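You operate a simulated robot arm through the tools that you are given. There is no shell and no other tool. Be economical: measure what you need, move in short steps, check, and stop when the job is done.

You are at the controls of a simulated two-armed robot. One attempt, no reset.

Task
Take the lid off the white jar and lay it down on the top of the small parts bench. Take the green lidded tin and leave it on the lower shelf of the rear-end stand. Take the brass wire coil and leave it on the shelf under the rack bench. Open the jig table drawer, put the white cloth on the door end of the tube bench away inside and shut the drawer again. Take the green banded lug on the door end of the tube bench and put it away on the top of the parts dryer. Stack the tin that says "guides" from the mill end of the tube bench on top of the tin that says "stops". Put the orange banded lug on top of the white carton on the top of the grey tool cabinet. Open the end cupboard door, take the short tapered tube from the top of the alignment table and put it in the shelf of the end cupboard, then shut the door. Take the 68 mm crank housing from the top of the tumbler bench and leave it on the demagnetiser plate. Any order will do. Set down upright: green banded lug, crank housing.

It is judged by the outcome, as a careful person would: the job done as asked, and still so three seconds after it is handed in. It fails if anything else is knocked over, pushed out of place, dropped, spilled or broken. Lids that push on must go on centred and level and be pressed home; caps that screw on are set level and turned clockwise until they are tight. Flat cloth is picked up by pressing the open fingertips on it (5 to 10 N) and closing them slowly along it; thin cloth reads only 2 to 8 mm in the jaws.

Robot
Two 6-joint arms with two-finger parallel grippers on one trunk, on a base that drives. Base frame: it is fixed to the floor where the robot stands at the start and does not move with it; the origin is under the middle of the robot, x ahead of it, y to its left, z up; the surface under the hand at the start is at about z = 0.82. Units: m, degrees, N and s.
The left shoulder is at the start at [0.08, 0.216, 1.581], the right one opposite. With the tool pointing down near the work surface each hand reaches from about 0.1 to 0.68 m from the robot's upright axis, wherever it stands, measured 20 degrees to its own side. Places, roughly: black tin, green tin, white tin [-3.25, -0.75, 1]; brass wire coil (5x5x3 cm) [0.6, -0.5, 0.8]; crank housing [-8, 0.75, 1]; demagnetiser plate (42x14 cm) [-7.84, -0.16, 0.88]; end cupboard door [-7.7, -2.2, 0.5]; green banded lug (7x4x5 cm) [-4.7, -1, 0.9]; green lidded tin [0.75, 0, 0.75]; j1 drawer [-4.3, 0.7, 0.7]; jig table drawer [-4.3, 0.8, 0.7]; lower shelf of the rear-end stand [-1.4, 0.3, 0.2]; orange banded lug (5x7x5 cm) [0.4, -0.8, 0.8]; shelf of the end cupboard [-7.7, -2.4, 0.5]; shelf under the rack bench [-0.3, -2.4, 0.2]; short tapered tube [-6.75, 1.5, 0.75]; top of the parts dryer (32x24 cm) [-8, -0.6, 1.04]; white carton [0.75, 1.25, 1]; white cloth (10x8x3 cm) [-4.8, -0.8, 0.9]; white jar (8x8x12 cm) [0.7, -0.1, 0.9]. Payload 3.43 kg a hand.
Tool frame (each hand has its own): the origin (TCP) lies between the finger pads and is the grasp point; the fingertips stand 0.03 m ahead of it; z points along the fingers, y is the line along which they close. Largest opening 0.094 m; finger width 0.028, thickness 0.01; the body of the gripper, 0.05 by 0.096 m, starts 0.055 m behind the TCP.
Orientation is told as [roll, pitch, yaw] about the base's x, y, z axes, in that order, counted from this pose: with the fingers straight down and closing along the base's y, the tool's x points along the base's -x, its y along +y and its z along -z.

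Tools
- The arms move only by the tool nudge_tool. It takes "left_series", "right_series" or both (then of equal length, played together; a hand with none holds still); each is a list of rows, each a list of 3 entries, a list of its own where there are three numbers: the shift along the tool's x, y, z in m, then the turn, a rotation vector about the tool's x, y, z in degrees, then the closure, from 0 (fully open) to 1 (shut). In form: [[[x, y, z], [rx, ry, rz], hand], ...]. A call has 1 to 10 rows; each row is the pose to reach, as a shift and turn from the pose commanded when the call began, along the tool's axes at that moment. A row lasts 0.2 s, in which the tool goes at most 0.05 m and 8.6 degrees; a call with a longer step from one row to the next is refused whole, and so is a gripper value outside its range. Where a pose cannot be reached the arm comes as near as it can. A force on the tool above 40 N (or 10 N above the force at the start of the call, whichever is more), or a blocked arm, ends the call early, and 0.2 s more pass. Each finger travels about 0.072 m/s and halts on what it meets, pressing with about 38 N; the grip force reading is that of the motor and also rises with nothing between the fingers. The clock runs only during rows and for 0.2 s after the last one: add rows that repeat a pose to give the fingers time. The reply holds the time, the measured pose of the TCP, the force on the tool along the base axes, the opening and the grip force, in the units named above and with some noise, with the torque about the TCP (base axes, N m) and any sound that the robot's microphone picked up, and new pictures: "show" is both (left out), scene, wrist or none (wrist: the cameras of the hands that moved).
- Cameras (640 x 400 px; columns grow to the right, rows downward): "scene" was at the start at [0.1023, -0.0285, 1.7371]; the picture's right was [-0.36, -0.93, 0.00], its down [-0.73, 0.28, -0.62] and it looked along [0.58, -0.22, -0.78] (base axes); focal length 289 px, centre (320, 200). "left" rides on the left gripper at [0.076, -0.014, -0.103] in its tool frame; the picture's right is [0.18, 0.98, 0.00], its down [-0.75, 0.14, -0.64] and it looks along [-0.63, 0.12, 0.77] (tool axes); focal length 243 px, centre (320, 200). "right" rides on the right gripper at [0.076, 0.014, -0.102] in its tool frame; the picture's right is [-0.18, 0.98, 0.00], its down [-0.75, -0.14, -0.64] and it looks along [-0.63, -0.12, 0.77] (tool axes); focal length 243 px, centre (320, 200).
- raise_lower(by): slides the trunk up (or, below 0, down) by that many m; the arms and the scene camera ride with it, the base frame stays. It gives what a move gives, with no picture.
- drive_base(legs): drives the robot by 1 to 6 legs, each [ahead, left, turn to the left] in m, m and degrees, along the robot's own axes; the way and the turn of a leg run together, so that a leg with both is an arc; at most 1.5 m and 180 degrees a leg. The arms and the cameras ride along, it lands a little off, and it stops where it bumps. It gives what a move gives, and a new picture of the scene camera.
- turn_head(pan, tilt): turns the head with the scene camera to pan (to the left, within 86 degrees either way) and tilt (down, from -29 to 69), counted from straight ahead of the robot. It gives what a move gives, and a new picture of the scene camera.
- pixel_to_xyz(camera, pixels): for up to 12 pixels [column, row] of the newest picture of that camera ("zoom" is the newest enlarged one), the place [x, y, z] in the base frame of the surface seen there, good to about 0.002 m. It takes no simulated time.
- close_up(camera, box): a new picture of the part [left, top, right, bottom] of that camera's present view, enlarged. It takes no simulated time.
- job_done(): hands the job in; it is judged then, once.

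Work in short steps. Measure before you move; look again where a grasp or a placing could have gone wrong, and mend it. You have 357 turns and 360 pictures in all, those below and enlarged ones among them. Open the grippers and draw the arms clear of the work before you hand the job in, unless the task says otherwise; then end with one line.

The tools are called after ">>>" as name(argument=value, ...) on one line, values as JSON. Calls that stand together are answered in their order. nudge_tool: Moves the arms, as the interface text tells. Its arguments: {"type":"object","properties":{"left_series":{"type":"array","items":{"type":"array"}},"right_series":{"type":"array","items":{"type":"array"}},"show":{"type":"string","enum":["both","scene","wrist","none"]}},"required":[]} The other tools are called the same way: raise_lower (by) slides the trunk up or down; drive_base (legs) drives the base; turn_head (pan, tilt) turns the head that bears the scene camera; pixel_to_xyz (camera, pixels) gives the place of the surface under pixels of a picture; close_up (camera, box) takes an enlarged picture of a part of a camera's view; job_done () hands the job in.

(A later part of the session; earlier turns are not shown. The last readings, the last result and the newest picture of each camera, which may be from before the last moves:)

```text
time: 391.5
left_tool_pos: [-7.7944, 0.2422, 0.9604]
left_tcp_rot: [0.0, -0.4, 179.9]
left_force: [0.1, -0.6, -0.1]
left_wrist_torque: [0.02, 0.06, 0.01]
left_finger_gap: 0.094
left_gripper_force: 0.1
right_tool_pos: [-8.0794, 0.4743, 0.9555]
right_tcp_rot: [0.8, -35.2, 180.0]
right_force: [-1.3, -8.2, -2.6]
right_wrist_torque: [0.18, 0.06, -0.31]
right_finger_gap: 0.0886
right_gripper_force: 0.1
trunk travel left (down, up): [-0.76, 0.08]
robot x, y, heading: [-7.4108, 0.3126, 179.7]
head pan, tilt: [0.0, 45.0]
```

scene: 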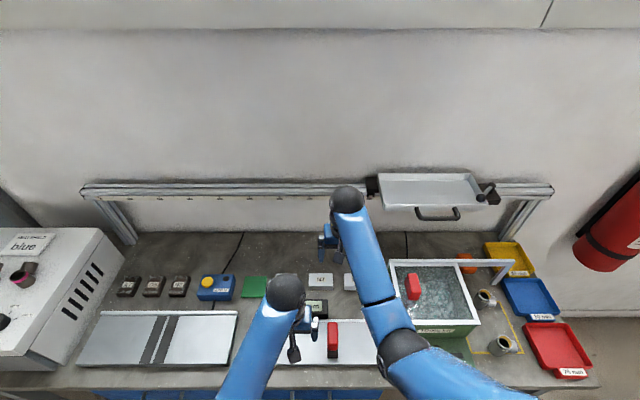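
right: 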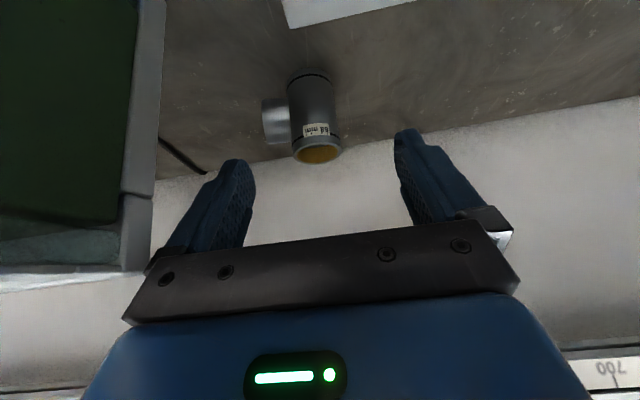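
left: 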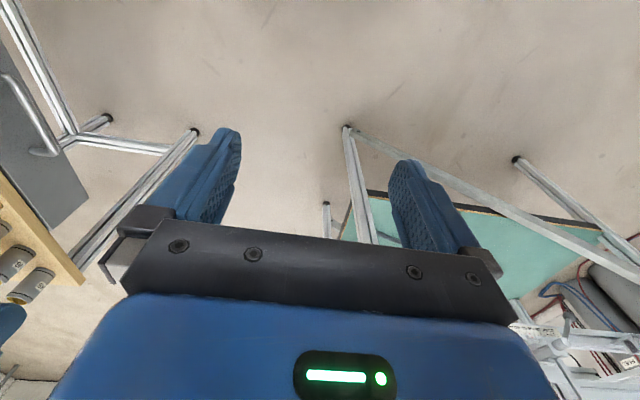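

The +y finger brushes the tumbler. I'll shift away, advance at height past the tumbler, then come back over the housing.

>>> nudge_tool(right_series=[[[0, 0.014, -0.005], [0, 0, 0], 0], [[-0.023, 0.014, 0.014], [0, 0, 0], 0], [[-0.046, 0.014, 0.03], [0, 0, 0], 0], [[-0.05, 0.0, 0.032], [0, 0, 0], 0], [[-0.05, -0.007, 0.032], [0, 0, 0], 0]], show="wrist")

>>> pixel_to_xyz(camera="right", pixels=[[318, 80], [270, 80], [310, 110]])

```text
time: 392.7
left_tool_pos: [-7.7947, 0.2459, 0.9604]
left_tcp_rot: [0.1, -0.3, 179.9]
left_force: [-0.2, -0.6, -0.8]
left_wrist_torque: [0.03, -0.01, 0.01]
left_finger_gap: 0.0937
left_gripper_force: 0.1
right_tool_pos: [-8.1392, 0.4844, 0.9583]
right_tcp_rot: [0.9, -35.1, 179.8]
right_force: [-0.6, 0.1, -0.7]
right_wrist_torque: [-0.03, -0.01, 0.04]
right_finger_gap: 0.0942
right_gripper_force: 0.1
trunk travel left (down, up): [-0.76, 0.08]
robot x, y, heading: [-7.4155, 0.3124, 180.1]
head pan, tilt: [0.0, 45.0]
```

right: 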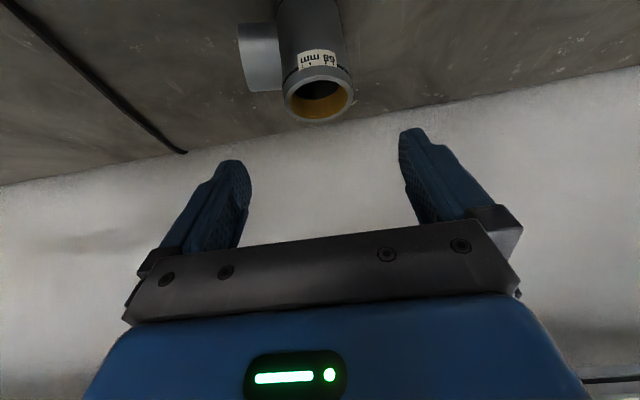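

```text
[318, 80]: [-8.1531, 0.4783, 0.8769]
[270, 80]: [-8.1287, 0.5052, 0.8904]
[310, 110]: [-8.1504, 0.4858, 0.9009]
```

>>> pixel_to_xyz(camera="right", pixels=[[241, 60], [245, 80], [340, 60], [349, 85], [338, 40], [285, 95], [320, 121]])

```text
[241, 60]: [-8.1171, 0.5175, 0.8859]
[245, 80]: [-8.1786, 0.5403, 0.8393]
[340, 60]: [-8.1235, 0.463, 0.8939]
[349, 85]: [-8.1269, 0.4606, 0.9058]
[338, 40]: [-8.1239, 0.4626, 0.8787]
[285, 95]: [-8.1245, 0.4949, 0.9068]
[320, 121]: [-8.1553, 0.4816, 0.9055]
```

Good alignment. Descending straight down and closing.

>>> nudge_tool(right_series=[[[0.016, 0, 0.022], [0, 0, 0], 0], [[0.032, 0, 0.045], [0, 0, 0], 0], [[0.047, 0, 0.066], [0, 0, 0], 0], [[0.047, 0, 0.066], [0, 0, 0], 0.2], [[0.047, 0, 0.066], [0, 0, 0], 0.35], [[0.047, 0, 0.066], [0, 0, 0], 0.5], [[0.047, 0, 0.066], [0, 0, 0], 1], [[0.047, 0, 0.066], [0, 0, 0], 1]], show="wrist")

```text
time: 394.5
left_tool_pos: [-7.7967, 0.2462, 0.9603]
left_tcp_rot: [0.1, -0.1, 180.0]
left_force: [0.2, 0.1, -0.3]
left_wrist_torque: [-0.01, 0.0, 0.01]
left_finger_gap: 0.0938
left_gripper_force: 0.1
right_tool_pos: [-8.1396, 0.4831, 0.8786]
right_tcp_rot: [0.9, -35.1, 179.8]
right_force: [0.5, 1.4, 0.6]
right_wrist_torque: [0.0, -0.01, -0.01]
right_finger_gap: 0.063
right_gripper_force: 37.6
trunk travel left (down, up): [-0.76, 0.08]
robot x, y, heading: [-7.4088, 0.3139, 180.0]
head pan, tilt: [0.0, 45.0]
```

right: 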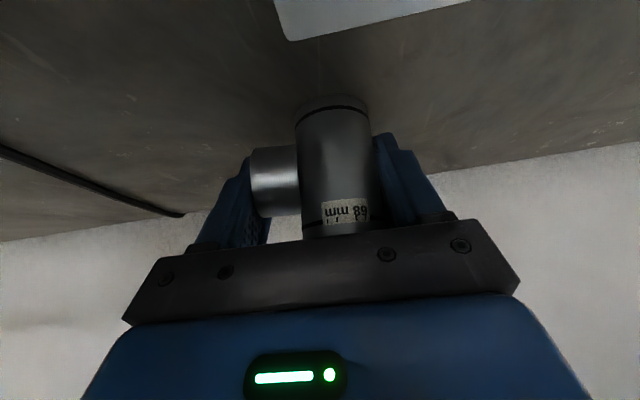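

Gripped at 63 mm. Lifting straight up.

>>> nudge_tool(right_series=[[[-0.012, 0, -0.016], [0, 0, 0], 1], [[-0.028, 0, -0.04], [0, 0, 0], 1], [[-0.049, 0, -0.069], [0, 0, 0], 1], [[-0.049, 0.02, -0.069], [0, 0, 0], 1], [[-0.03, 0.04, -0.085], [0, 0, 0], 1], [[-0.01, 0.06, -0.1], [0, 0, 0], 1], [[0.01, 0.09, -0.115], [0, 0, 0], 1]], show="wrist")

```text
time: 396.1
left_tool_pos: [-7.7954, 0.2443, 0.9601]
left_tcp_rot: [0.0, -0.3, 179.8]
left_force: [-0.2, -0.4, -0.2]
left_wrist_torque: [-0.03, 0.02, 0.03]
left_finger_gap: 0.094
left_gripper_force: 0.1
right_tool_pos: [-8.0616, 0.3938, 0.9652]
right_tcp_rot: [0.8, -35.1, 179.7]
right_force: [0.2, 0.0, -1.6]
right_wrist_torque: [0.02, 0.0, 0.02]
right_finger_gap: 0.063
right_gripper_force: 37.9
trunk travel left (down, up): [-0.76, 0.08]
robot x, y, heading: [-7.409, 0.3128, 179.8]
head pan, tilt: [0.0, 45.0]
```

right: 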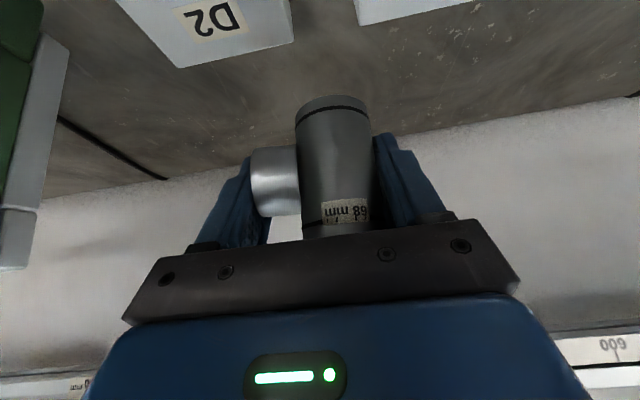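

Raising, then driving back and left to bring the housing over the demagnetiser plate.

>>> nudge_tool(right_series=[[[-0.016, 0, -0.022], [0, 0, 0], 1], [[-0.032, 0, -0.045], [0, 0, 0], 1], [[-0.046, 0, -0.066], [0, 0, 0], 1]], show="none")

>>> drive_base(legs=[[-0.2, 0, 0], [0, 0.56, 0]])

```text
time: 396.9
left_tool_pos: [-7.7955, 0.2448, 0.9595]
left_tcp_rot: [0.0, -0.2, 179.9]
left_force: [-0.7, 0.2, -0.4]
left_wrist_torque: [-0.02, 0.0, 0.02]
left_finger_gap: 0.0937
left_gripper_force: 0.1
right_tool_pos: [-8.0627, 0.3952, 1.0454]
right_tcp_rot: [0.7, -35.1, 179.7]
right_force: [0.5, 0.3, -1.9]
right_wrist_torque: [0.02, -0.01, 0.01]
right_finger_gap: 0.0632
right_gripper_force: 38.0
trunk travel left (down, up): [-0.76, 0.08]
robot x, y, heading: [-7.4063, 0.314, 179.7]
head pan, tilt: [0.0, 45.0]
```

```text
time: 401.3
left_tool_pos: [-7.5969, -0.3184, 0.9607]
left_tcp_rot: [0.1, -0.1, 180.0]
left_force: [0.2, 0.8, 0.3]
left_wrist_torque: [-0.02, 0.02, 0.01]
left_finger_gap: 0.0938
left_gripper_force: 0.0
right_tool_pos: [-7.865, -0.1671, 1.0457]
right_tcp_rot: [0.9, -35.1, 179.7]
right_force: [0.5, 0.4, -1.9]
right_wrist_torque: [0.0, -0.02, -0.03]
right_finger_gap: 0.063
right_gripper_force: 37.8
trunk travel left (down, up): [-0.76, 0.08]
robot x, y, heading: [-7.2113, -0.2549, -179.7]
head pan, tilt: [0.0, 45.0]
```

scene: 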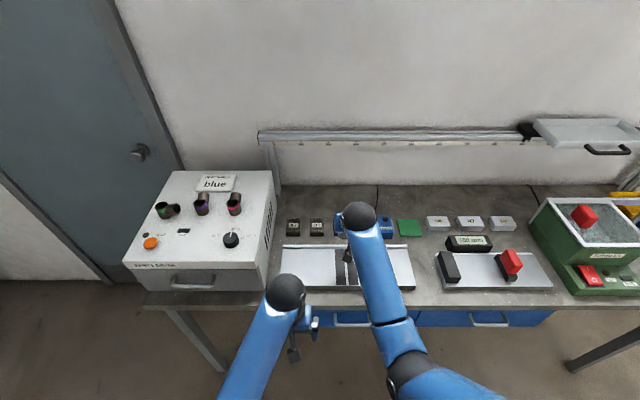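

Over the striped plate. Lowering the housing onto it.

>>> nudge_tool(right_series=[[[0.03, 0, 0.029], [0, 0, 0], 1], [[0.06, 0, 0.058], [0, 0, 0], 1], [[0.082, 0, 0.079], [0, 0, 0], 1], [[0.09, 0, 0.087], [0, 0, 0], 1], [[0.0945, 0, 0.0905], [0, 0, 0], 1]], show="wrist")

```text
time: 402.5
left_tool_pos: [-7.5967, -0.3186, 0.9583]
left_tcp_rot: [0.0, -0.2, 180.1]
left_force: [0.1, -0.9, -0.5]
left_wrist_torque: [0.03, -0.02, 0.01]
left_finger_gap: 0.0938
left_gripper_force: 0.0
right_tool_pos: [-7.839, -0.1688, 0.9172]
right_tcp_rot: [0.9, -35.1, 179.7]
right_force: [-0.3, 1.0, -1.0]
right_wrist_torque: [0.02, -0.02, -0.01]
right_finger_gap: 0.0629
right_gripper_force: 37.6
trunk travel left (down, up): [-0.76, 0.08]
robot x, y, heading: [-7.2117, -0.2538, -179.8]
head pan, tilt: [0.0, 45.0]
```

right: 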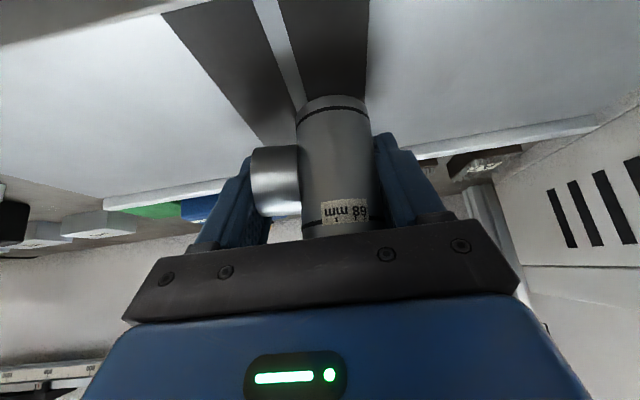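

Nearly on the plate. Lowering in 2 mm steps until contact.

>>> nudge_tool(right_series=[[[0.0012, 0, 0.0016], [0, 0, 0], 1], [[0.0024, 0, 0.0032], [0, 0, 0], 1], [[0.0036, 0, 0.0048], [0, 0, 0], 1]], show="none")

```text
time: 403.3
left_tool_pos: [-7.597, -0.3196, 0.9601]
left_tcp_rot: [-0.1, -0.2, 180.0]
left_force: [-0.2, -0.3, 0.3]
left_wrist_torque: [0.0, -0.02, -0.02]
left_finger_gap: 0.0937
left_gripper_force: 0.1
right_tool_pos: [-7.8381, -0.1707, 0.9113]
right_tcp_rot: [0.8, -35.1, 179.8]
right_force: [0.4, 0.7, -1.9]
right_wrist_torque: [0.01, 0.01, -0.02]
right_finger_gap: 0.063
right_gripper_force: 37.5
trunk travel left (down, up): [-0.76, 0.08]
robot x, y, heading: [-7.2131, -0.2504, -179.8]
head pan, tilt: [0.0, 45.0]
```

>>> nudge_tool(right_series=[[[0.0009, 0, 0.0012], [0, 0, 0], 1], [[0.0018, 0, 0.0024], [0, 0, 0], 1]], show="none")

```text
time: 403.9
left_tool_pos: [-7.5968, -0.3198, 0.9593]
left_tcp_rot: [0.0, -0.3, 180.0]
left_force: [-0.5, 0.1, 0.0]
left_wrist_torque: [0.02, 0.0, 0.03]
left_finger_gap: 0.0936
left_gripper_force: 0.1
right_tool_pos: [-7.839, -0.1706, 0.9092]
right_tcp_rot: [0.8, -35.2, 179.8]
right_force: [-0.9, -0.2, 0.0]
right_wrist_torque: [0.0, -0.02, -0.03]
right_finger_gap: 0.063
right_gripper_force: 37.8
trunk travel left (down, up): [-0.76, 0.08]
robot x, y, heading: [-7.2128, -0.2528, -180.1]
head pan, tilt: [0.0, 45.0]
```

Weight is taken by the plate. Releasing and rising straight up.

>>> nudge_tool(right_series=[[[0.0006, 0, 0.0008], [0, 0, 0], 1], [[0.0006, 0, 0.0008], [0, 0, 0], 0.3], [[0.0006, 0, 0.0008], [0, 0, 0], 0.15], [[0.0006, 0, 0.0008], [0, 0, 0], 0], [[0.0006, 0, 0.0008], [0, 0, 0], 0], [[-0.018, 0, -0.025], [0, 0, 0], 0], [[-0.04, 0, -0.055], [0, 0, 0], 0], [[-0.055, 0, -0.077], [0, 0, 0], 0]], show="wrist")

```text
time: 405.7
left_tool_pos: [-7.5978, -0.319, 0.9607]
left_tcp_rot: [-0.1, -0.2, 180.0]
left_force: [0.4, 0.4, -0.3]
left_wrist_torque: [0.01, -0.02, 0.04]
left_finger_gap: 0.0939
left_gripper_force: 0.0
right_tool_pos: [-7.8397, -0.1691, 1.0038]
right_tcp_rot: [0.8, -35.2, 179.8]
right_force: [-1.0, 0.1, 0.2]
right_wrist_torque: [0.04, 0.0, 0.0]
right_finger_gap: 0.0942
right_gripper_force: 0.0
trunk travel left (down, up): [-0.76, 0.08]
robot x, y, heading: [-7.2133, -0.2508, -180.1]
head pan, tilt: [0.0, 45.0]
```

right: 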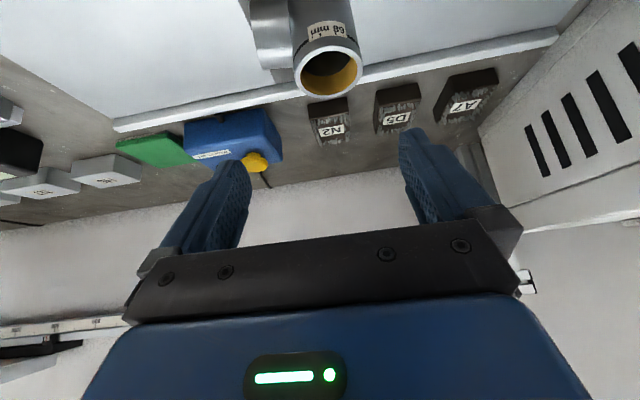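

Housing stands upright on the plate. Backing off and going to look at the end cupboard door.

>>> nudge_tool(right_series=[[[-0.03, 0, -0.04], [0, 0, 0], 0], [[0.0, 0, -0.05], [0, 8, 0], 0], [[0.03, 0, -0.05], [0, 16, 0], 0], [[0.06, 0, -0.05], [0, 24, 0], 0], [[0.09, 0, -0.05], [0, 32, 0], 0], [[0.11, 0, -0.05], [0, 35, 0], 0]], show="none")

>>> drive_base(legs=[[-0.1, 0, 0], [0, 0.75, 0], [0, 0, 90]])

>>> turn_head(pan=0, tilt=35)

```text
time: 407.1
left_tool_pos: [-7.5964, -0.3186, 0.959]
left_tcp_rot: [0.0, -0.3, 180.0]
left_force: [0.1, 0.4, 0.7]
left_wrist_torque: [-0.02, 0.01, 0.0]
left_finger_gap: 0.094
left_gripper_force: 0.1
right_tool_pos: [-7.7224, -0.1676, 0.9818]
right_tcp_rot: [0.7, 0.0, -179.6]
right_force: [0.0, -0.1, 0.0]
right_wrist_torque: [0.02, -0.02, -0.01]
right_finger_gap: 0.0941
right_gripper_force: 0.1
trunk travel left (down, up): [-0.76, 0.08]
robot x, y, heading: [-7.2117, -0.2536, -180.0]
head pan, tilt: [0.0, 45.0]
```

```text
time: 415.8
left_tool_pos: [-7.0411, -1.3772, 0.9599]
left_tcp_rot: [0.0, -0.2, -89.4]
left_force: [-0.2, 0.4, 0.3]
left_wrist_torque: [-0.03, -0.01, 0.0]
left_finger_gap: 0.094
left_gripper_force: 0.1
right_tool_pos: [-7.1898, -1.5047, 0.9813]
right_tcp_rot: [0.8, -0.1, -89.1]
right_force: [0.2, 0.1, 0.7]
right_wrist_torque: [0.03, -0.03, 0.0]
right_finger_gap: 0.094
right_gripper_force: 0.0
trunk travel left (down, up): [-0.76, 0.08]
robot x, y, heading: [-7.113, -0.994, -89.2]
head pan, tilt: [0.0, 45.0]
```

scene: 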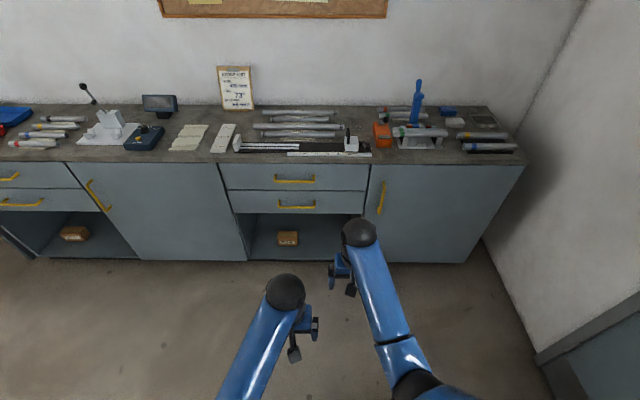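

```text
time: 416.5
left_tool_pos: [-7.0398, -1.3777, 0.9599]
left_tcp_rot: [0.0, -0.2, -89.4]
left_force: [0.3, -0.4, 0.4]
left_wrist_torque: [0.02, 0.01, -0.01]
left_finger_gap: 0.0938
left_gripper_force: 0.0
right_tool_pos: [-7.1902, -1.5042, 0.9815]
right_tcp_rot: [0.7, -0.1, -89.1]
right_force: [-0.2, 0.4, 0.1]
right_wrist_torque: [-0.02, -0.02, 0.02]
right_finger_gap: 0.0944
right_gripper_force: 0.0
trunk travel left (down, up): [-0.76, 0.08]
robot x, y, heading: [-7.1141, -0.9928, -89.5]
head pan, tilt: [0.0, 35.0]
```

scene: 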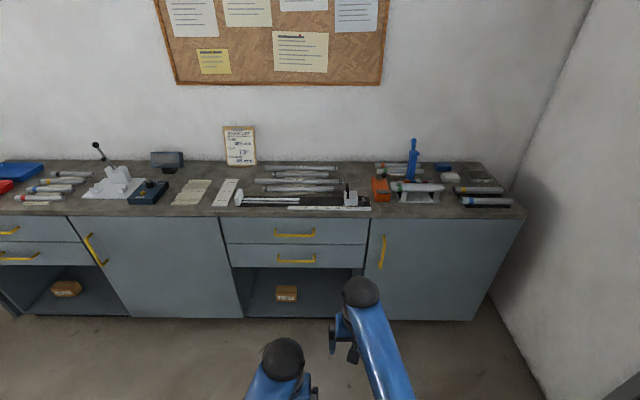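

Measuring the end cupboard door and its handle.

>>> pixel_to_xyz(camera="scene", pixels=[[384, 237], [382, 252], [380, 266], [372, 222], [367, 300], [520, 222], [472, 318], [440, 270], [440, 208], [365, 230]])

>>> close_up(camera="scene", box=[350, 200, 530, 330])

```text
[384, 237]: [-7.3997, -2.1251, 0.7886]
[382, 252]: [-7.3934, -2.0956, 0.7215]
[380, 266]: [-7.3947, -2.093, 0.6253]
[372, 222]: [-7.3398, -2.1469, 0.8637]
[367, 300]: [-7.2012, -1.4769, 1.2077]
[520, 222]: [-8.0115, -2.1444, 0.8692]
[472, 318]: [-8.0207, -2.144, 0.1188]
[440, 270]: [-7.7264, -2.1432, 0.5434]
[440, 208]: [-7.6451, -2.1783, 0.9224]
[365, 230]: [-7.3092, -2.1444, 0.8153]
```

```text
3.08 times, centred on (440, 265) of scene
```

zoom: 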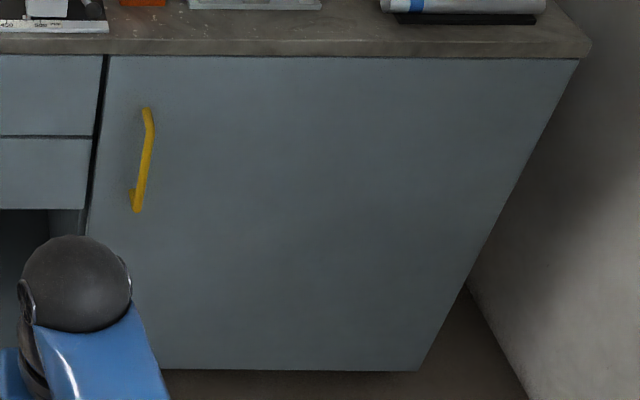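

Door spans x −7.34…−8.01 (hinge at −8.01); vertical handle bar at (-7.394,-2.094), z 0.62–0.79. Turning the right hand to point forward.

>>> nudge_tool(right_series=[[[0, 0, 0], [0, -8.5, 0], 0], [[0, 0, 0], [0, -17, 0], 0], [[0, 0, 0], [0, -25.5, 0], 0], [[0, 0, 0], [0, -34, 0], 0], [[0, 0, 0], [0, -42.5, 0], 0], [[0, 0, 0], [0, -51, 0], 0], [[0, 0, 0], [0, -59.5, 0], 0], [[0, 0, 0], [0, -68, 0], 0], [[0, 0, 0], [0, -76.5, 0], 0], [[0, 0, 0], [0, -85, 0], 0]], show="none")

>>> raise_lower(by=-0.33)

>>> turn_head(pan=-10, tilt=40)

```text
time: 418.7
left_tool_pos: [-7.0406, -1.3777, 0.96]
left_tcp_rot: [0.0, -0.2, -89.4]
left_force: [0.8, 0.6, 0.6]
left_wrist_torque: [0.0, 0.0, 0.0]
left_finger_gap: 0.0938
left_gripper_force: 0.1
right_tool_pos: [-7.1895, -1.5045, 0.9802]
right_tcp_rot: [8.3, -85.0, -97.2]
right_force: [-0.4, 0.1, -0.3]
right_wrist_torque: [0.0, 0.02, -0.01]
right_finger_gap: 0.094
right_gripper_force: 0.0
trunk travel left (down, up): [-0.76, 0.08]
robot x, y, heading: [-7.1145, -0.9933, -89.3]
head pan, tilt: [0.0, 35.0]
```

```text
time: 421.9
left_tool_pos: [-7.0399, -1.3778, 0.6291]
left_tcp_rot: [0.0, -0.3, -89.4]
left_force: [0.4, 0.4, 0.6]
left_wrist_torque: [0.02, 0.01, -0.04]
left_finger_gap: 0.0939
left_gripper_force: 0.1
right_tool_pos: [-7.1898, -1.5052, 0.6518]
right_tcp_rot: [8.0, -84.9, -97.1]
right_force: [0.2, -0.1, 0.3]
right_wrist_torque: [0.01, 0.02, 0.03]
right_finger_gap: 0.0939
right_gripper_force: 0.0
trunk travel left (down, up): [-0.43, 0.41]
robot x, y, heading: [-7.1138, -0.9956, -89.2]
head pan, tilt: [0.0, 35.0]
```

```text
time: 422.6
left_tool_pos: [-7.0407, -1.379, 0.6292]
left_tcp_rot: [0.1, -0.3, -89.4]
left_force: [-0.8, 0.0, 0.5]
left_wrist_torque: [0.02, -0.01, -0.03]
left_finger_gap: 0.0941
left_gripper_force: 0.0
right_tool_pos: [-7.1894, -1.5047, 0.6528]
right_tcp_rot: [8.1, -85.0, -97.2]
right_force: [-0.7, -0.5, -1.4]
right_wrist_torque: [0.0, 0.03, 0.0]
right_finger_gap: 0.094
right_gripper_force: 0.1
trunk travel left (down, up): [-0.43, 0.41]
robot x, y, heading: [-7.1088, -0.9973, -89.4]
head pan, tilt: [-10.0, 40.0]
```

scene: 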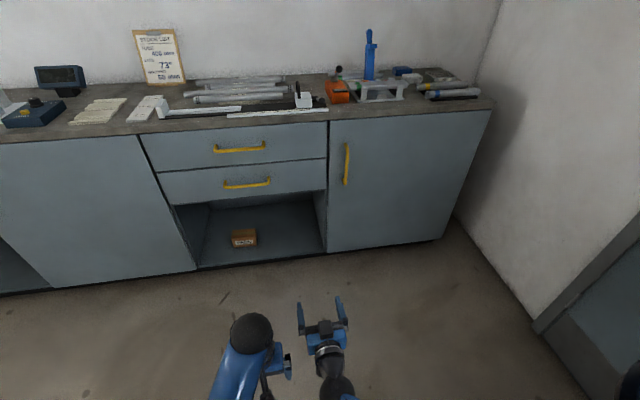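

Raising the hand 5 cm and driving so the open fingers come just short of the handle.

>>> nudge_tool(right_series=[[[-0.03, 0, 0], [0, -3, 0], 0], [[-0.055, 0, 0], [0, -5, 0], 0]], show="none")

>>> drive_base(legs=[[0.48, -0.205, -0.8]])

>>> pixel_to_xyz(camera="scene", pixels=[[320, 200]])

```text
time: 423.2
left_tool_pos: [-7.0409, -1.378, 0.6291]
left_tcp_rot: [0.0, -0.3, -89.4]
left_force: [0.7, -0.1, -0.2]
left_wrist_torque: [0.01, 0.03, -0.02]
left_finger_gap: 0.0938
left_gripper_force: 0.0
right_tool_pos: [-7.1892, -1.5099, 0.707]
right_tcp_rot: [98.4, -89.3, 172.5]
right_force: [0.6, 0.0, 0.1]
right_wrist_torque: [0.03, 0.01, -0.03]
right_finger_gap: 0.094
right_gripper_force: 0.0
trunk travel left (down, up): [-0.43, 0.41]
robot x, y, heading: [-7.1142, -0.9951, -89.1]
head pan, tilt: [-10.0, 40.0]
```

```text
time: 426.3
left_tool_pos: [-7.2509, -1.854, 0.6295]
left_tcp_rot: [0.0, -0.1, -90.6]
left_force: [0.5, -0.2, 1.0]
left_wrist_torque: [0.01, -0.04, 0.03]
left_finger_gap: 0.0942
left_gripper_force: 0.1
right_tool_pos: [-7.4026, -1.9836, 0.706]
right_tcp_rot: [96.1, -89.2, 173.6]
right_force: [0.6, 0.2, 0.1]
right_wrist_torque: [0.02, -0.03, -0.01]
right_finger_gap: 0.0943
right_gripper_force: 0.1
trunk travel left (down, up): [-0.43, 0.41]
robot x, y, heading: [-7.3133, -1.4689, -90.6]
head pan, tilt: [-10.0, 40.0]
```

scene: 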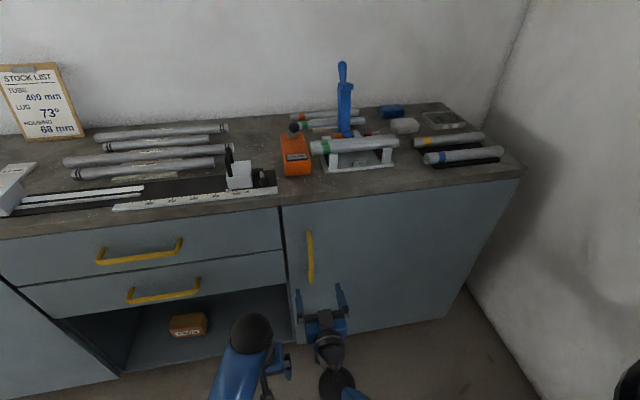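

```text
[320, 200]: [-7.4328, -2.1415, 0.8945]
```

Re-measuring the handle, then approaching it.

>>> pixel_to_xyz(camera="scene", pixels=[[309, 240], [311, 255], [311, 270], [312, 280]])

>>> close_up(camera="right", box=[0, 0, 640, 400])

```text
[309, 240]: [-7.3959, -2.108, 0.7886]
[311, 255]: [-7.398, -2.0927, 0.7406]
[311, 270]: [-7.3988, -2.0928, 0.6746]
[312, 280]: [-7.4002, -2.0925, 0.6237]
```

```text
1.00 times, centred on (320, 200) of right (not enlarged: the box is as wide or as high as the picture)
```

zoom: 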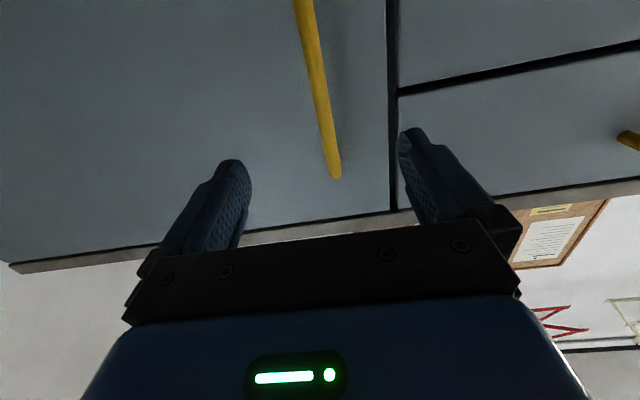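

Advancing onto the bar and closing.

>>> nudge_tool(right_series=[[[0, 0.004, 0.04], [0, 0, 0], 0.3], [[0, 0.004, 0.08], [0, 0, 0], 0.3], [[0, 0.004, 0.105], [0, 0, 0], 0.3], [[0, 0.004, 0.105], [0, 0, 0], 1], [[0, 0.004, 0.105], [0, 0, 0], 1], [[0, 0.004, 0.105], [0, 0, 0], 1]], show="wrist")

```text
time: 427.7
left_tool_pos: [-7.2519, -1.8544, 0.6298]
left_tcp_rot: [0.0, -0.2, -90.7]
left_force: [-0.1, 0.6, -0.8]
left_wrist_torque: [-0.02, -0.01, 0.0]
left_finger_gap: 0.0944
left_gripper_force: 0.1
right_tool_pos: [-7.3995, -2.088, 0.7073]
right_tcp_rot: [98.3, -89.4, 171.1]
right_force: [-10.2, -0.9, 1.4]
right_wrist_torque: [0.31, 1.26, -0.15]
right_finger_gap: 0.0137
right_gripper_force: 44.9
trunk travel left (down, up): [-0.43, 0.41]
robot x, y, heading: [-7.3171, -1.471, -90.8]
head pan, tilt: [-10.0, 40.0]
```

right: 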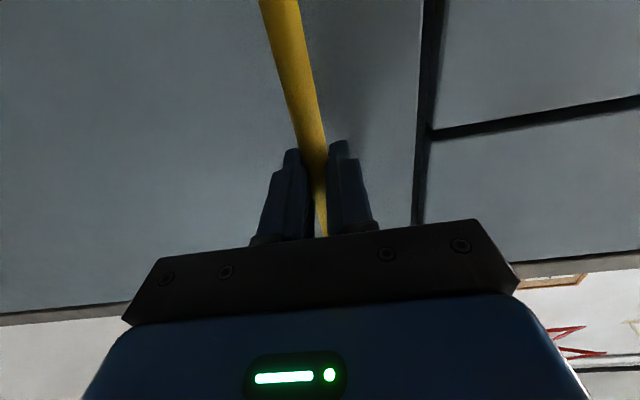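

Handle gripped. Pulling along the door's arc to ~16°.

>>> nudge_tool(right_series=[[[0, -0.0018, -0.021], [-2, 0, 0], 1], [[0, -0.0048, -0.0426], [-4, 0, 0], 1], [[0, -0.0085, -0.0637], [-6, 0, 0], 1], [[0, -0.0126, -0.0847], [-8, 0, 0], 1], [[0, -0.0176, -0.1055], [-10, 0, 0], 1], [[0, -0.0233, -0.1262], [-12, 0, 0], 1], [[0, -0.0298, -0.1466], [-14, 0, 0], 1], [[0, -0.0369, -0.1668], [-16, 0, 0], 1]], show="scene")

```text
time: 429.4
left_tool_pos: [-7.2516, -1.8556, 0.6295]
left_tcp_rot: [0.0, -0.2, -90.6]
left_force: [-0.6, 0.6, 0.4]
left_wrist_torque: [-0.03, 0.0, 0.0]
left_finger_gap: 0.0942
left_gripper_force: 0.1
right_tool_pos: [-7.4324, -1.9424, 0.7075]
right_tcp_rot: [113.0, -87.5, 169.7]
right_force: [-10.2, -3.9, 0.5]
right_wrist_torque: [-0.25, 1.28, -0.34]
right_finger_gap: 0.0146
right_gripper_force: 45.4
right hand out of reach, approached as far as the arm can: row 7, 8
trunk travel left (down, up): [-0.43, 0.41]
robot x, y, heading: [-7.3156, -1.47, -90.6]
head pan, tilt: [-10.0, 40.0]
stopped in row 8 (right hand): the force on the tool passed its limit at 44 N (the readings are from after the stop); the commanded pose is now the measured one
```

scene: 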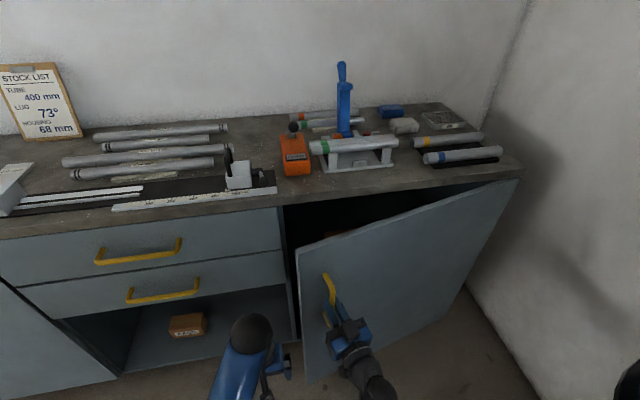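

Door is ~14° open. Releasing the handle and backing the base off.

>>> nudge_tool(right_series=[[[0, 0, 0], [0, 0, 0], 0], [[0, 0, 0], [0, 0, 0], 0], [[0, 0, 0], [0, 0, 0], 0], [[0, 0, 0], [0, 0, 0], 0]], show="none")

>>> drive_base(legs=[[-0.3, 0.05, 0], [0, 0.45, 0]])

```text
time: 430.4
left_tool_pos: [-7.251, -1.8541, 0.6299]
left_tcp_rot: [0.0, -0.2, -90.6]
left_force: [-0.8, 0.9, -1.0]
left_wrist_torque: [-0.02, 0.01, -0.05]
left_finger_gap: 0.0943
left_gripper_force: 0.1
right_tool_pos: [-7.432, -1.9426, 0.707]
right_tcp_rot: [109.3, -87.4, 173.6]
right_force: [0.9, 0.6, 0.2]
right_wrist_torque: [0.02, 0.0, -0.01]
right_finger_gap: 0.0938
right_gripper_force: 0.2
trunk travel left (down, up): [-0.43, 0.41]
robot x, y, heading: [-7.3157, -1.4693, -90.6]
head pan, tilt: [-10.0, 40.0]
```

```text
time: 434.8
left_tool_pos: [-6.7547, -1.5599, 0.6307]
left_tcp_rot: [0.0, -0.3, -91.2]
left_force: [0.3, 0.1, 0.8]
left_wrist_torque: [0.01, -0.02, 0.04]
left_finger_gap: 0.0941
left_gripper_force: 0.0
right_tool_pos: [-6.9332, -1.6452, 0.7084]
right_tcp_rot: [109.3, -87.2, 173.1]
right_force: [0.1, 0.2, -0.1]
right_wrist_torque: [0.0, -0.01, -0.02]
right_finger_gap: 0.0939
right_gripper_force: 0.0
trunk travel left (down, up): [-0.43, 0.41]
robot x, y, heading: [-6.8112, -1.1725, -91.4]
head pan, tilt: [-10.0, 40.0]
```

scene: 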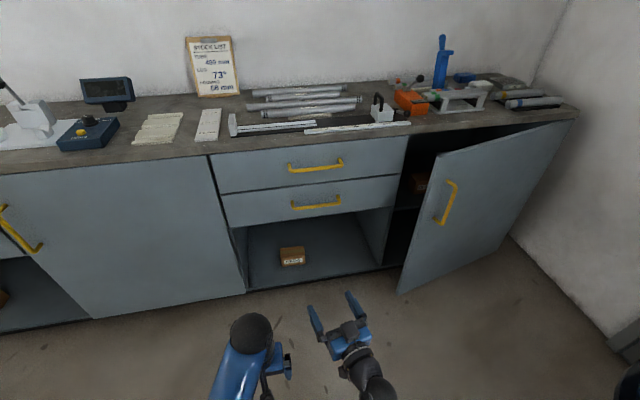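

Door gap is wide. I'll use the left hand pointing forward as a pusher: turning it horizontal and to the left.

>>> nudge_tool(left_series=[[[-0.012, 0.025, -0.005], [0, -8.5, 0], 0.2], [[-0.024, 0.05, -0.01], [0, -17, 0], 0.5], [[-0.036, 0.075, -0.015], [0, -25.5, 0], 1], [[-0.048, 0.1, -0.02], [0, -34, 0], 1], [[-0.06, 0.125, -0.025], [0, -42.5, 0], 1], [[-0.072, 0.15, -0.03], [0, -51, 0], 1], [[-0.084, 0.175, -0.035], [0, -59.5, 0], 1], [[-0.096, 0.2, -0.04], [0, -68, 0], 1], [[-0.108, 0.225, -0.045], [0, -76.5, 0], 1], [[-0.12, 0.25, -0.05], [0, -85, 0], 1]], show="none")

```text
time: 437.0
left_tool_pos: [-6.507, -1.684, 0.6795]
left_tcp_rot: [0.2, -85.2, -91.3]
left_force: [-0.1, 0.5, 0.1]
left_wrist_torque: [0.0, 0.02, -0.01]
left_finger_gap: 0.0002
left_gripper_force: 33.0
right_tool_pos: [-6.9342, -1.6446, 0.7065]
right_tcp_rot: [108.7, -87.3, 173.5]
right_force: [0.3, 0.8, 0.3]
right_wrist_torque: [0.02, -0.01, -0.01]
right_finger_gap: 0.0939
right_gripper_force: 0.1
trunk travel left (down, up): [-0.43, 0.41]
robot x, y, heading: [-6.8074, -1.1743, -91.2]
head pan, tilt: [-10.0, 40.0]
```

Turning to face -x, then moving left so the left fingertips are beside the gap.

>>> drive_base(legs=[[0, 0, -88.8], [-0.05, 0.45, 0]])

>>> turn_head(pan=30, tilt=45)

```text
time: 443.5
left_tool_pos: [-7.2764, -1.9303, 0.6804]
left_tcp_rot: [-0.1, -85.3, 179.1]
left_force: [-0.6, -0.2, 0.2]
left_wrist_torque: [0.0, -0.02, 0.02]
left_finger_gap: 0.0
left_gripper_force: 33.7
right_tool_pos: [-7.2409, -1.5045, 0.7065]
right_tcp_rot: [109.4, -87.4, 83.4]
right_force: [-0.1, 0.3, 0.7]
right_wrist_torque: [0.0, -0.01, -0.03]
right_finger_gap: 0.0941
right_gripper_force: 0.0
trunk travel left (down, up): [-0.43, 0.41]
robot x, y, heading: [-6.7714, -1.6198, 179.1]
head pan, tilt: [-10.0, 40.0]
```

scene: 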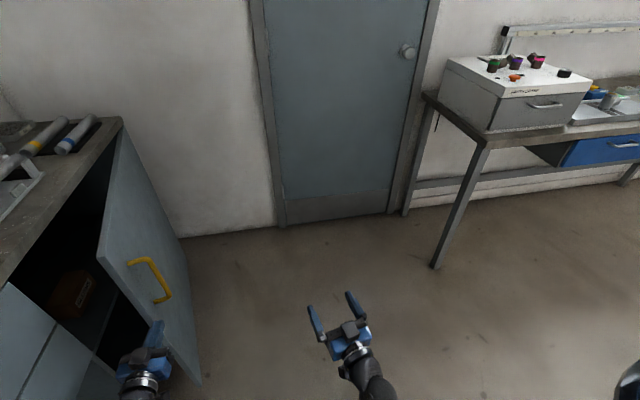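

```text
time: 444.6
left_tool_pos: [-7.2765, -1.9314, 0.6791]
left_tcp_rot: [0.0, -85.3, 178.9]
left_force: [0.1, 0.6, 0.3]
left_wrist_torque: [-0.01, -0.01, -0.01]
left_finger_gap: 0.0
left_gripper_force: 33.0
right_tool_pos: [-7.241, -1.5038, 0.7081]
right_tcp_rot: [109.3, -87.3, 83.3]
right_force: [0.3, -0.4, -0.8]
right_wrist_torque: [-0.03, 0.01, -0.05]
right_finger_gap: 0.094
right_gripper_force: 0.0
trunk travel left (down, up): [-0.43, 0.41]
robot x, y, heading: [-6.7703, -1.6216, 179.1]
head pan, tilt: [30.0, 45.0]
```

scene: 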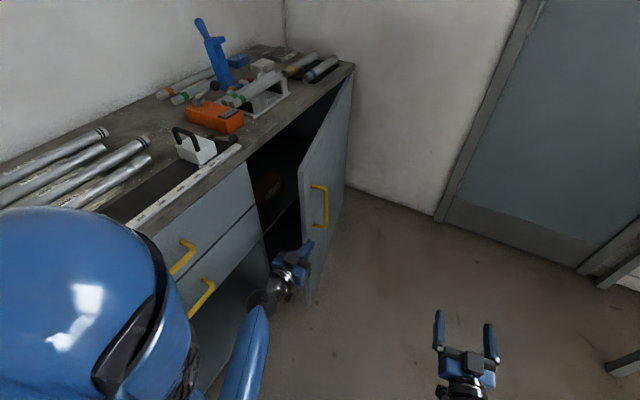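

Measuring the door's edge.

>>> pixel_to_xyz(camera="scene", pixels=[[305, 180], [303, 215], [315, 285], [330, 250], [345, 120], [325, 170]])

>>> nudge_tool(left_series=[[[0, 0.04, 0], [0, 0, 0], 1], [[0, 0.08, 0], [0, 0, 0], 1], [[0, 0.1, 0], [0, 0, 0], 1]], show="scene")

```text
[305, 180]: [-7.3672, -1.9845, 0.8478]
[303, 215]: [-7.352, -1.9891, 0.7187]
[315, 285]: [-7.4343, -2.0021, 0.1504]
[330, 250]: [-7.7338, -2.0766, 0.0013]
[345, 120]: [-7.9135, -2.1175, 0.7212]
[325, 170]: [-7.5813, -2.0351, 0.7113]
```

```text
time: 445.4
left_tool_pos: [-7.28, -2.0319, 0.6784]
left_tcp_rot: [0.3, -85.2, 179.0]
left_force: [0.0, 0.4, 0.1]
left_wrist_torque: [0.0, -0.01, 0.03]
left_finger_gap: 0.0
left_gripper_force: 32.9
right_tool_pos: [-7.2423, -1.5047, 0.7071]
right_tcp_rot: [109.3, -87.3, 83.3]
right_force: [0.9, -0.2, 0.1]
right_wrist_torque: [-0.01, -0.02, -0.01]
right_finger_gap: 0.094
right_gripper_force: 0.1
trunk travel left (down, up): [-0.43, 0.41]
robot x, y, heading: [-6.7701, -1.6255, 178.9]
head pan, tilt: [30.0, 45.0]
```

scene: 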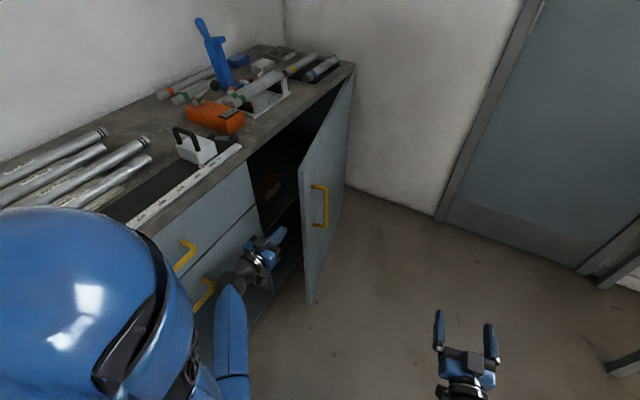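

Fingertips are inside the gap. Driving forward 0.12, then right to push the door open.

>>> drive_base(legs=[[0.12, 0, 0], [0.05, -0.25, 0]])

```text
time: 448.1
left_tool_pos: [-7.4467, -1.778, 0.6791]
left_tcp_rot: [0.3, -85.2, 178.8]
left_force: [-0.5, -0.1, -0.3]
left_wrist_torque: [-0.03, 0.0, 0.0]
left_finger_gap: 0.0
left_gripper_force: 33.1
right_tool_pos: [-7.4083, -1.251, 0.7081]
right_tcp_rot: [109.2, -87.1, 83.5]
right_force: [-0.5, -1.0, 0.3]
right_wrist_torque: [0.0, 0.01, -0.03]
right_finger_gap: 0.0939
right_gripper_force: 0.1
trunk travel left (down, up): [-0.43, 0.41]
robot x, y, heading: [-6.9342, -1.3676, 179.0]
head pan, tilt: [30.0, 45.0]
```

scene: 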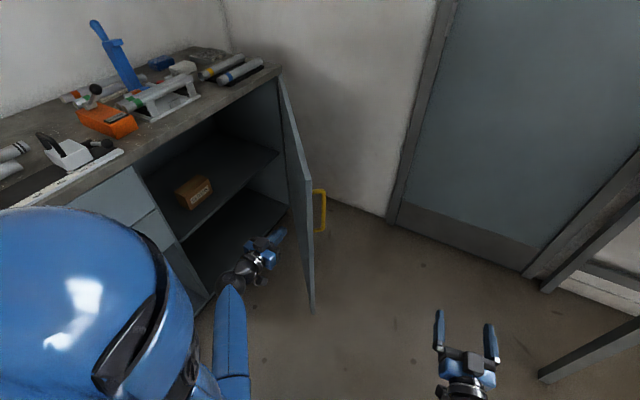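

Door opening nicely. Pushing further.

>>> drive_base(legs=[[0.1, -0.2, 0], [0.25, 0, 0]])

```text
time: 450.4
left_tool_pos: [-7.6012, -1.5736, 0.6794]
left_tcp_rot: [0.2, -85.1, 178.0]
left_force: [-0.4, -0.6, -0.3]
left_wrist_torque: [-0.01, 0.03, 0.01]
left_finger_gap: 0.0
left_gripper_force: 33.1
right_tool_pos: [-7.563, -1.0503, 0.7064]
right_tcp_rot: [106.6, -87.2, 85.9]
right_force: [-0.1, 0.4, -0.5]
right_wrist_torque: [0.02, 0.01, 0.0]
right_finger_gap: 0.0937
right_gripper_force: 0.0
trunk travel left (down, up): [-0.43, 0.41]
robot x, y, heading: [-7.0956, -1.1684, 178.9]
head pan, tilt: [30.0, 45.0]
stopped in leg 2: the force on the tool passed its limit at 50 N (the readings are from after the stop); the commanded pose is now the measured one
```

scene: 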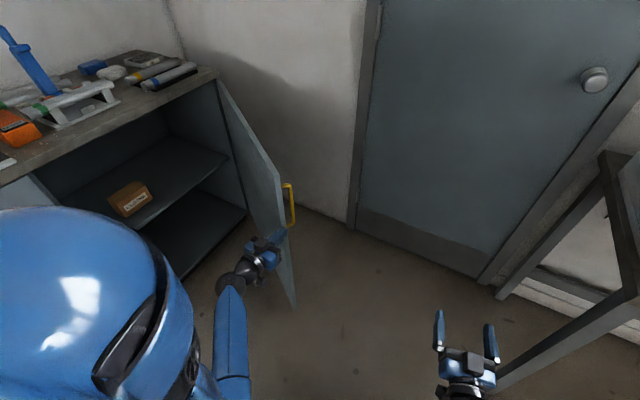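

Door ~56°. Pushing a bit further with the arm at moderate speed.

>>> nudge_tool(left_series=[[[0, 0.0, 0.01], [0, 0, 0], 1], [[0, 0.0, 0.03], [0, 0, 0], 1], [[0, 0.0, 0.05], [0, 0, 0], 1], [[0, 0.0, 0.07], [0, 0, 0], 1], [[0, 0.0, 0.09], [0, 0, 0], 1], [[0, 0.0, 0.11], [0, 0, 0], 1]], show="scene")

```text
time: 450.9
left_tool_pos: [-7.6175, -1.5629, 0.6761]
left_tcp_rot: [-3.9, -85.2, -179.3]
left_force: [11.1, 18.2, 12.6]
left_wrist_torque: [-0.33, 0.55, -0.49]
left_finger_gap: 0.0001
left_gripper_force: 33.2
right_tool_pos: [-7.5619, -1.0497, 0.7066]
right_tcp_rot: [108.7, -87.2, 83.9]
right_force: [-0.4, 0.3, 0.3]
right_wrist_torque: [0.01, 0.02, 0.01]
right_finger_gap: 0.0939
right_gripper_force: 0.1
trunk travel left (down, up): [-0.43, 0.41]
robot x, y, heading: [-7.0932, -1.1669, 178.9]
head pan, tilt: [30.0, 45.0]
stopped in row 2 (left hand): the force on the tool passed its limit at 47 N (the readings are from after the stop); the commanded pose is now the measured one
```

scene: 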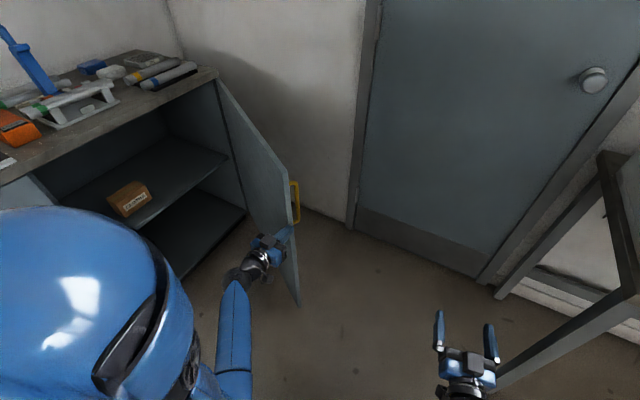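

Measuring the door's present angle.

>>> pixel_to_xyz(camera="scene", pixels=[[230, 110], [260, 160], [280, 190], [292, 280], [296, 195], [240, 200], [150, 180], [215, 155], [60, 195]])

```text
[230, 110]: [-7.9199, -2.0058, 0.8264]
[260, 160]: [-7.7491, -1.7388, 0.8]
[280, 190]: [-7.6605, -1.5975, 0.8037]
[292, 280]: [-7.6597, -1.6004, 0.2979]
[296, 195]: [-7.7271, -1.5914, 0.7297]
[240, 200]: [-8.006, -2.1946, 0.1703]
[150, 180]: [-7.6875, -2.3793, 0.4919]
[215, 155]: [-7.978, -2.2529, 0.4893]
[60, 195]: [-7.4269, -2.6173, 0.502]
```

Door is ~57° open, enough. Backing away, returning hands to pointing down and raising the trunk.

>>> drive_base(legs=[[-0.5, -0.1, 0]])

>>> nudge_tool(left_series=[[[0, 0, 0], [0, 8.5, 0], 0], [[0, 0, 0], [0, 17, 0], 0], [[0, -0.02, 0], [0, 25.5, 0], 0], [[0, -0.05, 0], [0, 34, 0], 0], [[0, -0.08, 0], [0, 42.5, 0], 0], [[0, -0.11, 0], [0, 51, 0], 0], [[0, -0.14, 0], [0, 59.5, 0], 0], [[0, -0.17, 0], [0, 68, 0], 0], [[0, -0.2, 0], [0, 76.5, 0], 0], [[0, -0.22, 0], [0, 85, 0], 0]], right_series=[[[0, 0, 0], [0, 8.5, 0], 0], [[0, 0, 0], [0, 17, 0], 0], [[0, 0, 0], [0, 25.5, 0], 0], [[0, 0, 0], [0, 34, 0], 0], [[0, 0, 0], [0, 42.5, 0], 0], [[0, 0, 0], [0, 51, 0], 0], [[0, 0, 0], [0, 59.5, 0], 0], [[0, 0, 0], [0, 68, 0], 0], [[0, 0, 0], [0, 76.5, 0], 0], [[0, 0, 0], [0, 85, 0], 0]], show="none")

>>> raise_lower(by=0.4)

```text
time: 454.0
left_tool_pos: [-7.1052, -1.4771, 0.6735]
left_tcp_rot: [-4.8, -85.0, -177.5]
left_force: [0.7, 1.2, 0.0]
left_wrist_torque: [0.0, -0.01, 0.01]
left_finger_gap: 0.0001
left_gripper_force: 32.6
right_tool_pos: [-7.0534, -0.9601, 0.7075]
right_tcp_rot: [109.1, -87.2, 84.0]
right_force: [-0.3, -0.1, 0.2]
right_wrist_torque: [-0.01, 0.02, -0.01]
right_finger_gap: 0.0937
right_gripper_force: 0.0
trunk travel left (down, up): [-0.43, 0.41]
robot x, y, heading: [-6.5825, -1.0786, 179.4]
head pan, tilt: [30.0, 45.0]
```

scene: 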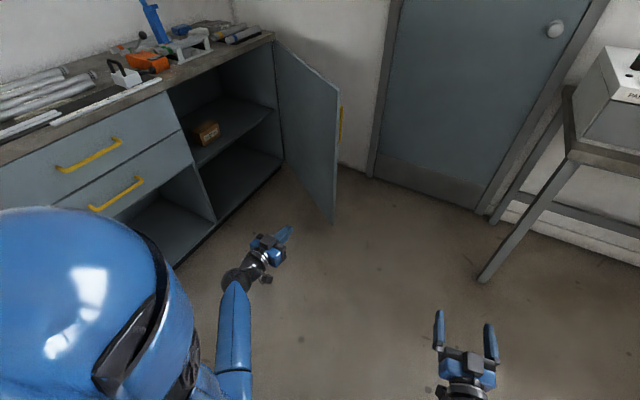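

```text
time: 456.2
left_tool_pos: [-7.104, -1.2555, 0.657]
left_tcp_rot: [-0.3, 0.0, 177.7]
left_force: [0.4, 0.7, 0.4]
left_wrist_torque: [-0.02, -0.04, 0.03]
left_finger_gap: 0.0941
left_gripper_force: 0.0
left hand out of reach, approached as far as the arm can: row 10
right_tool_pos: [-7.0638, -0.9625, 0.6767]
right_tcp_rot: [2.6, -5.8, -167.3]
right_force: [0.3, -0.5, -0.1]
right_wrist_torque: [-0.01, 0.0, -0.03]
right_finger_gap: 0.0942
right_gripper_force: 0.1
right hand out of reach, approached as far as the arm can: row 1, 2, 10
trunk travel left (down, up): [-0.43, 0.41]
robot x, y, heading: [-6.5776, -1.0753, 179.5]
head pan, tilt: [30.0, 45.0]
```

```text
time: 460.0
left_tool_pos: [-7.1034, -1.2567, 1.0585]
left_tcp_rot: [-0.3, -0.1, 177.6]
left_force: [-0.3, -0.2, 0.1]
left_wrist_torque: [-0.01, -0.02, -0.02]
left_finger_gap: 0.094
left_gripper_force: 0.0
right_tool_pos: [-7.0618, -0.9632, 1.0783]
right_tcp_rot: [2.7, -6.0, -167.3]
right_force: [-0.5, 0.3, -0.2]
right_wrist_torque: [0.02, -0.01, -0.03]
right_finger_gap: 0.094
right_gripper_force: 0.1
trunk travel left (down, up): [-0.83, 0.01]
robot x, y, heading: [-6.5814, -1.0747, 179.4]
head pan, tilt: [30.0, 45.0]
```

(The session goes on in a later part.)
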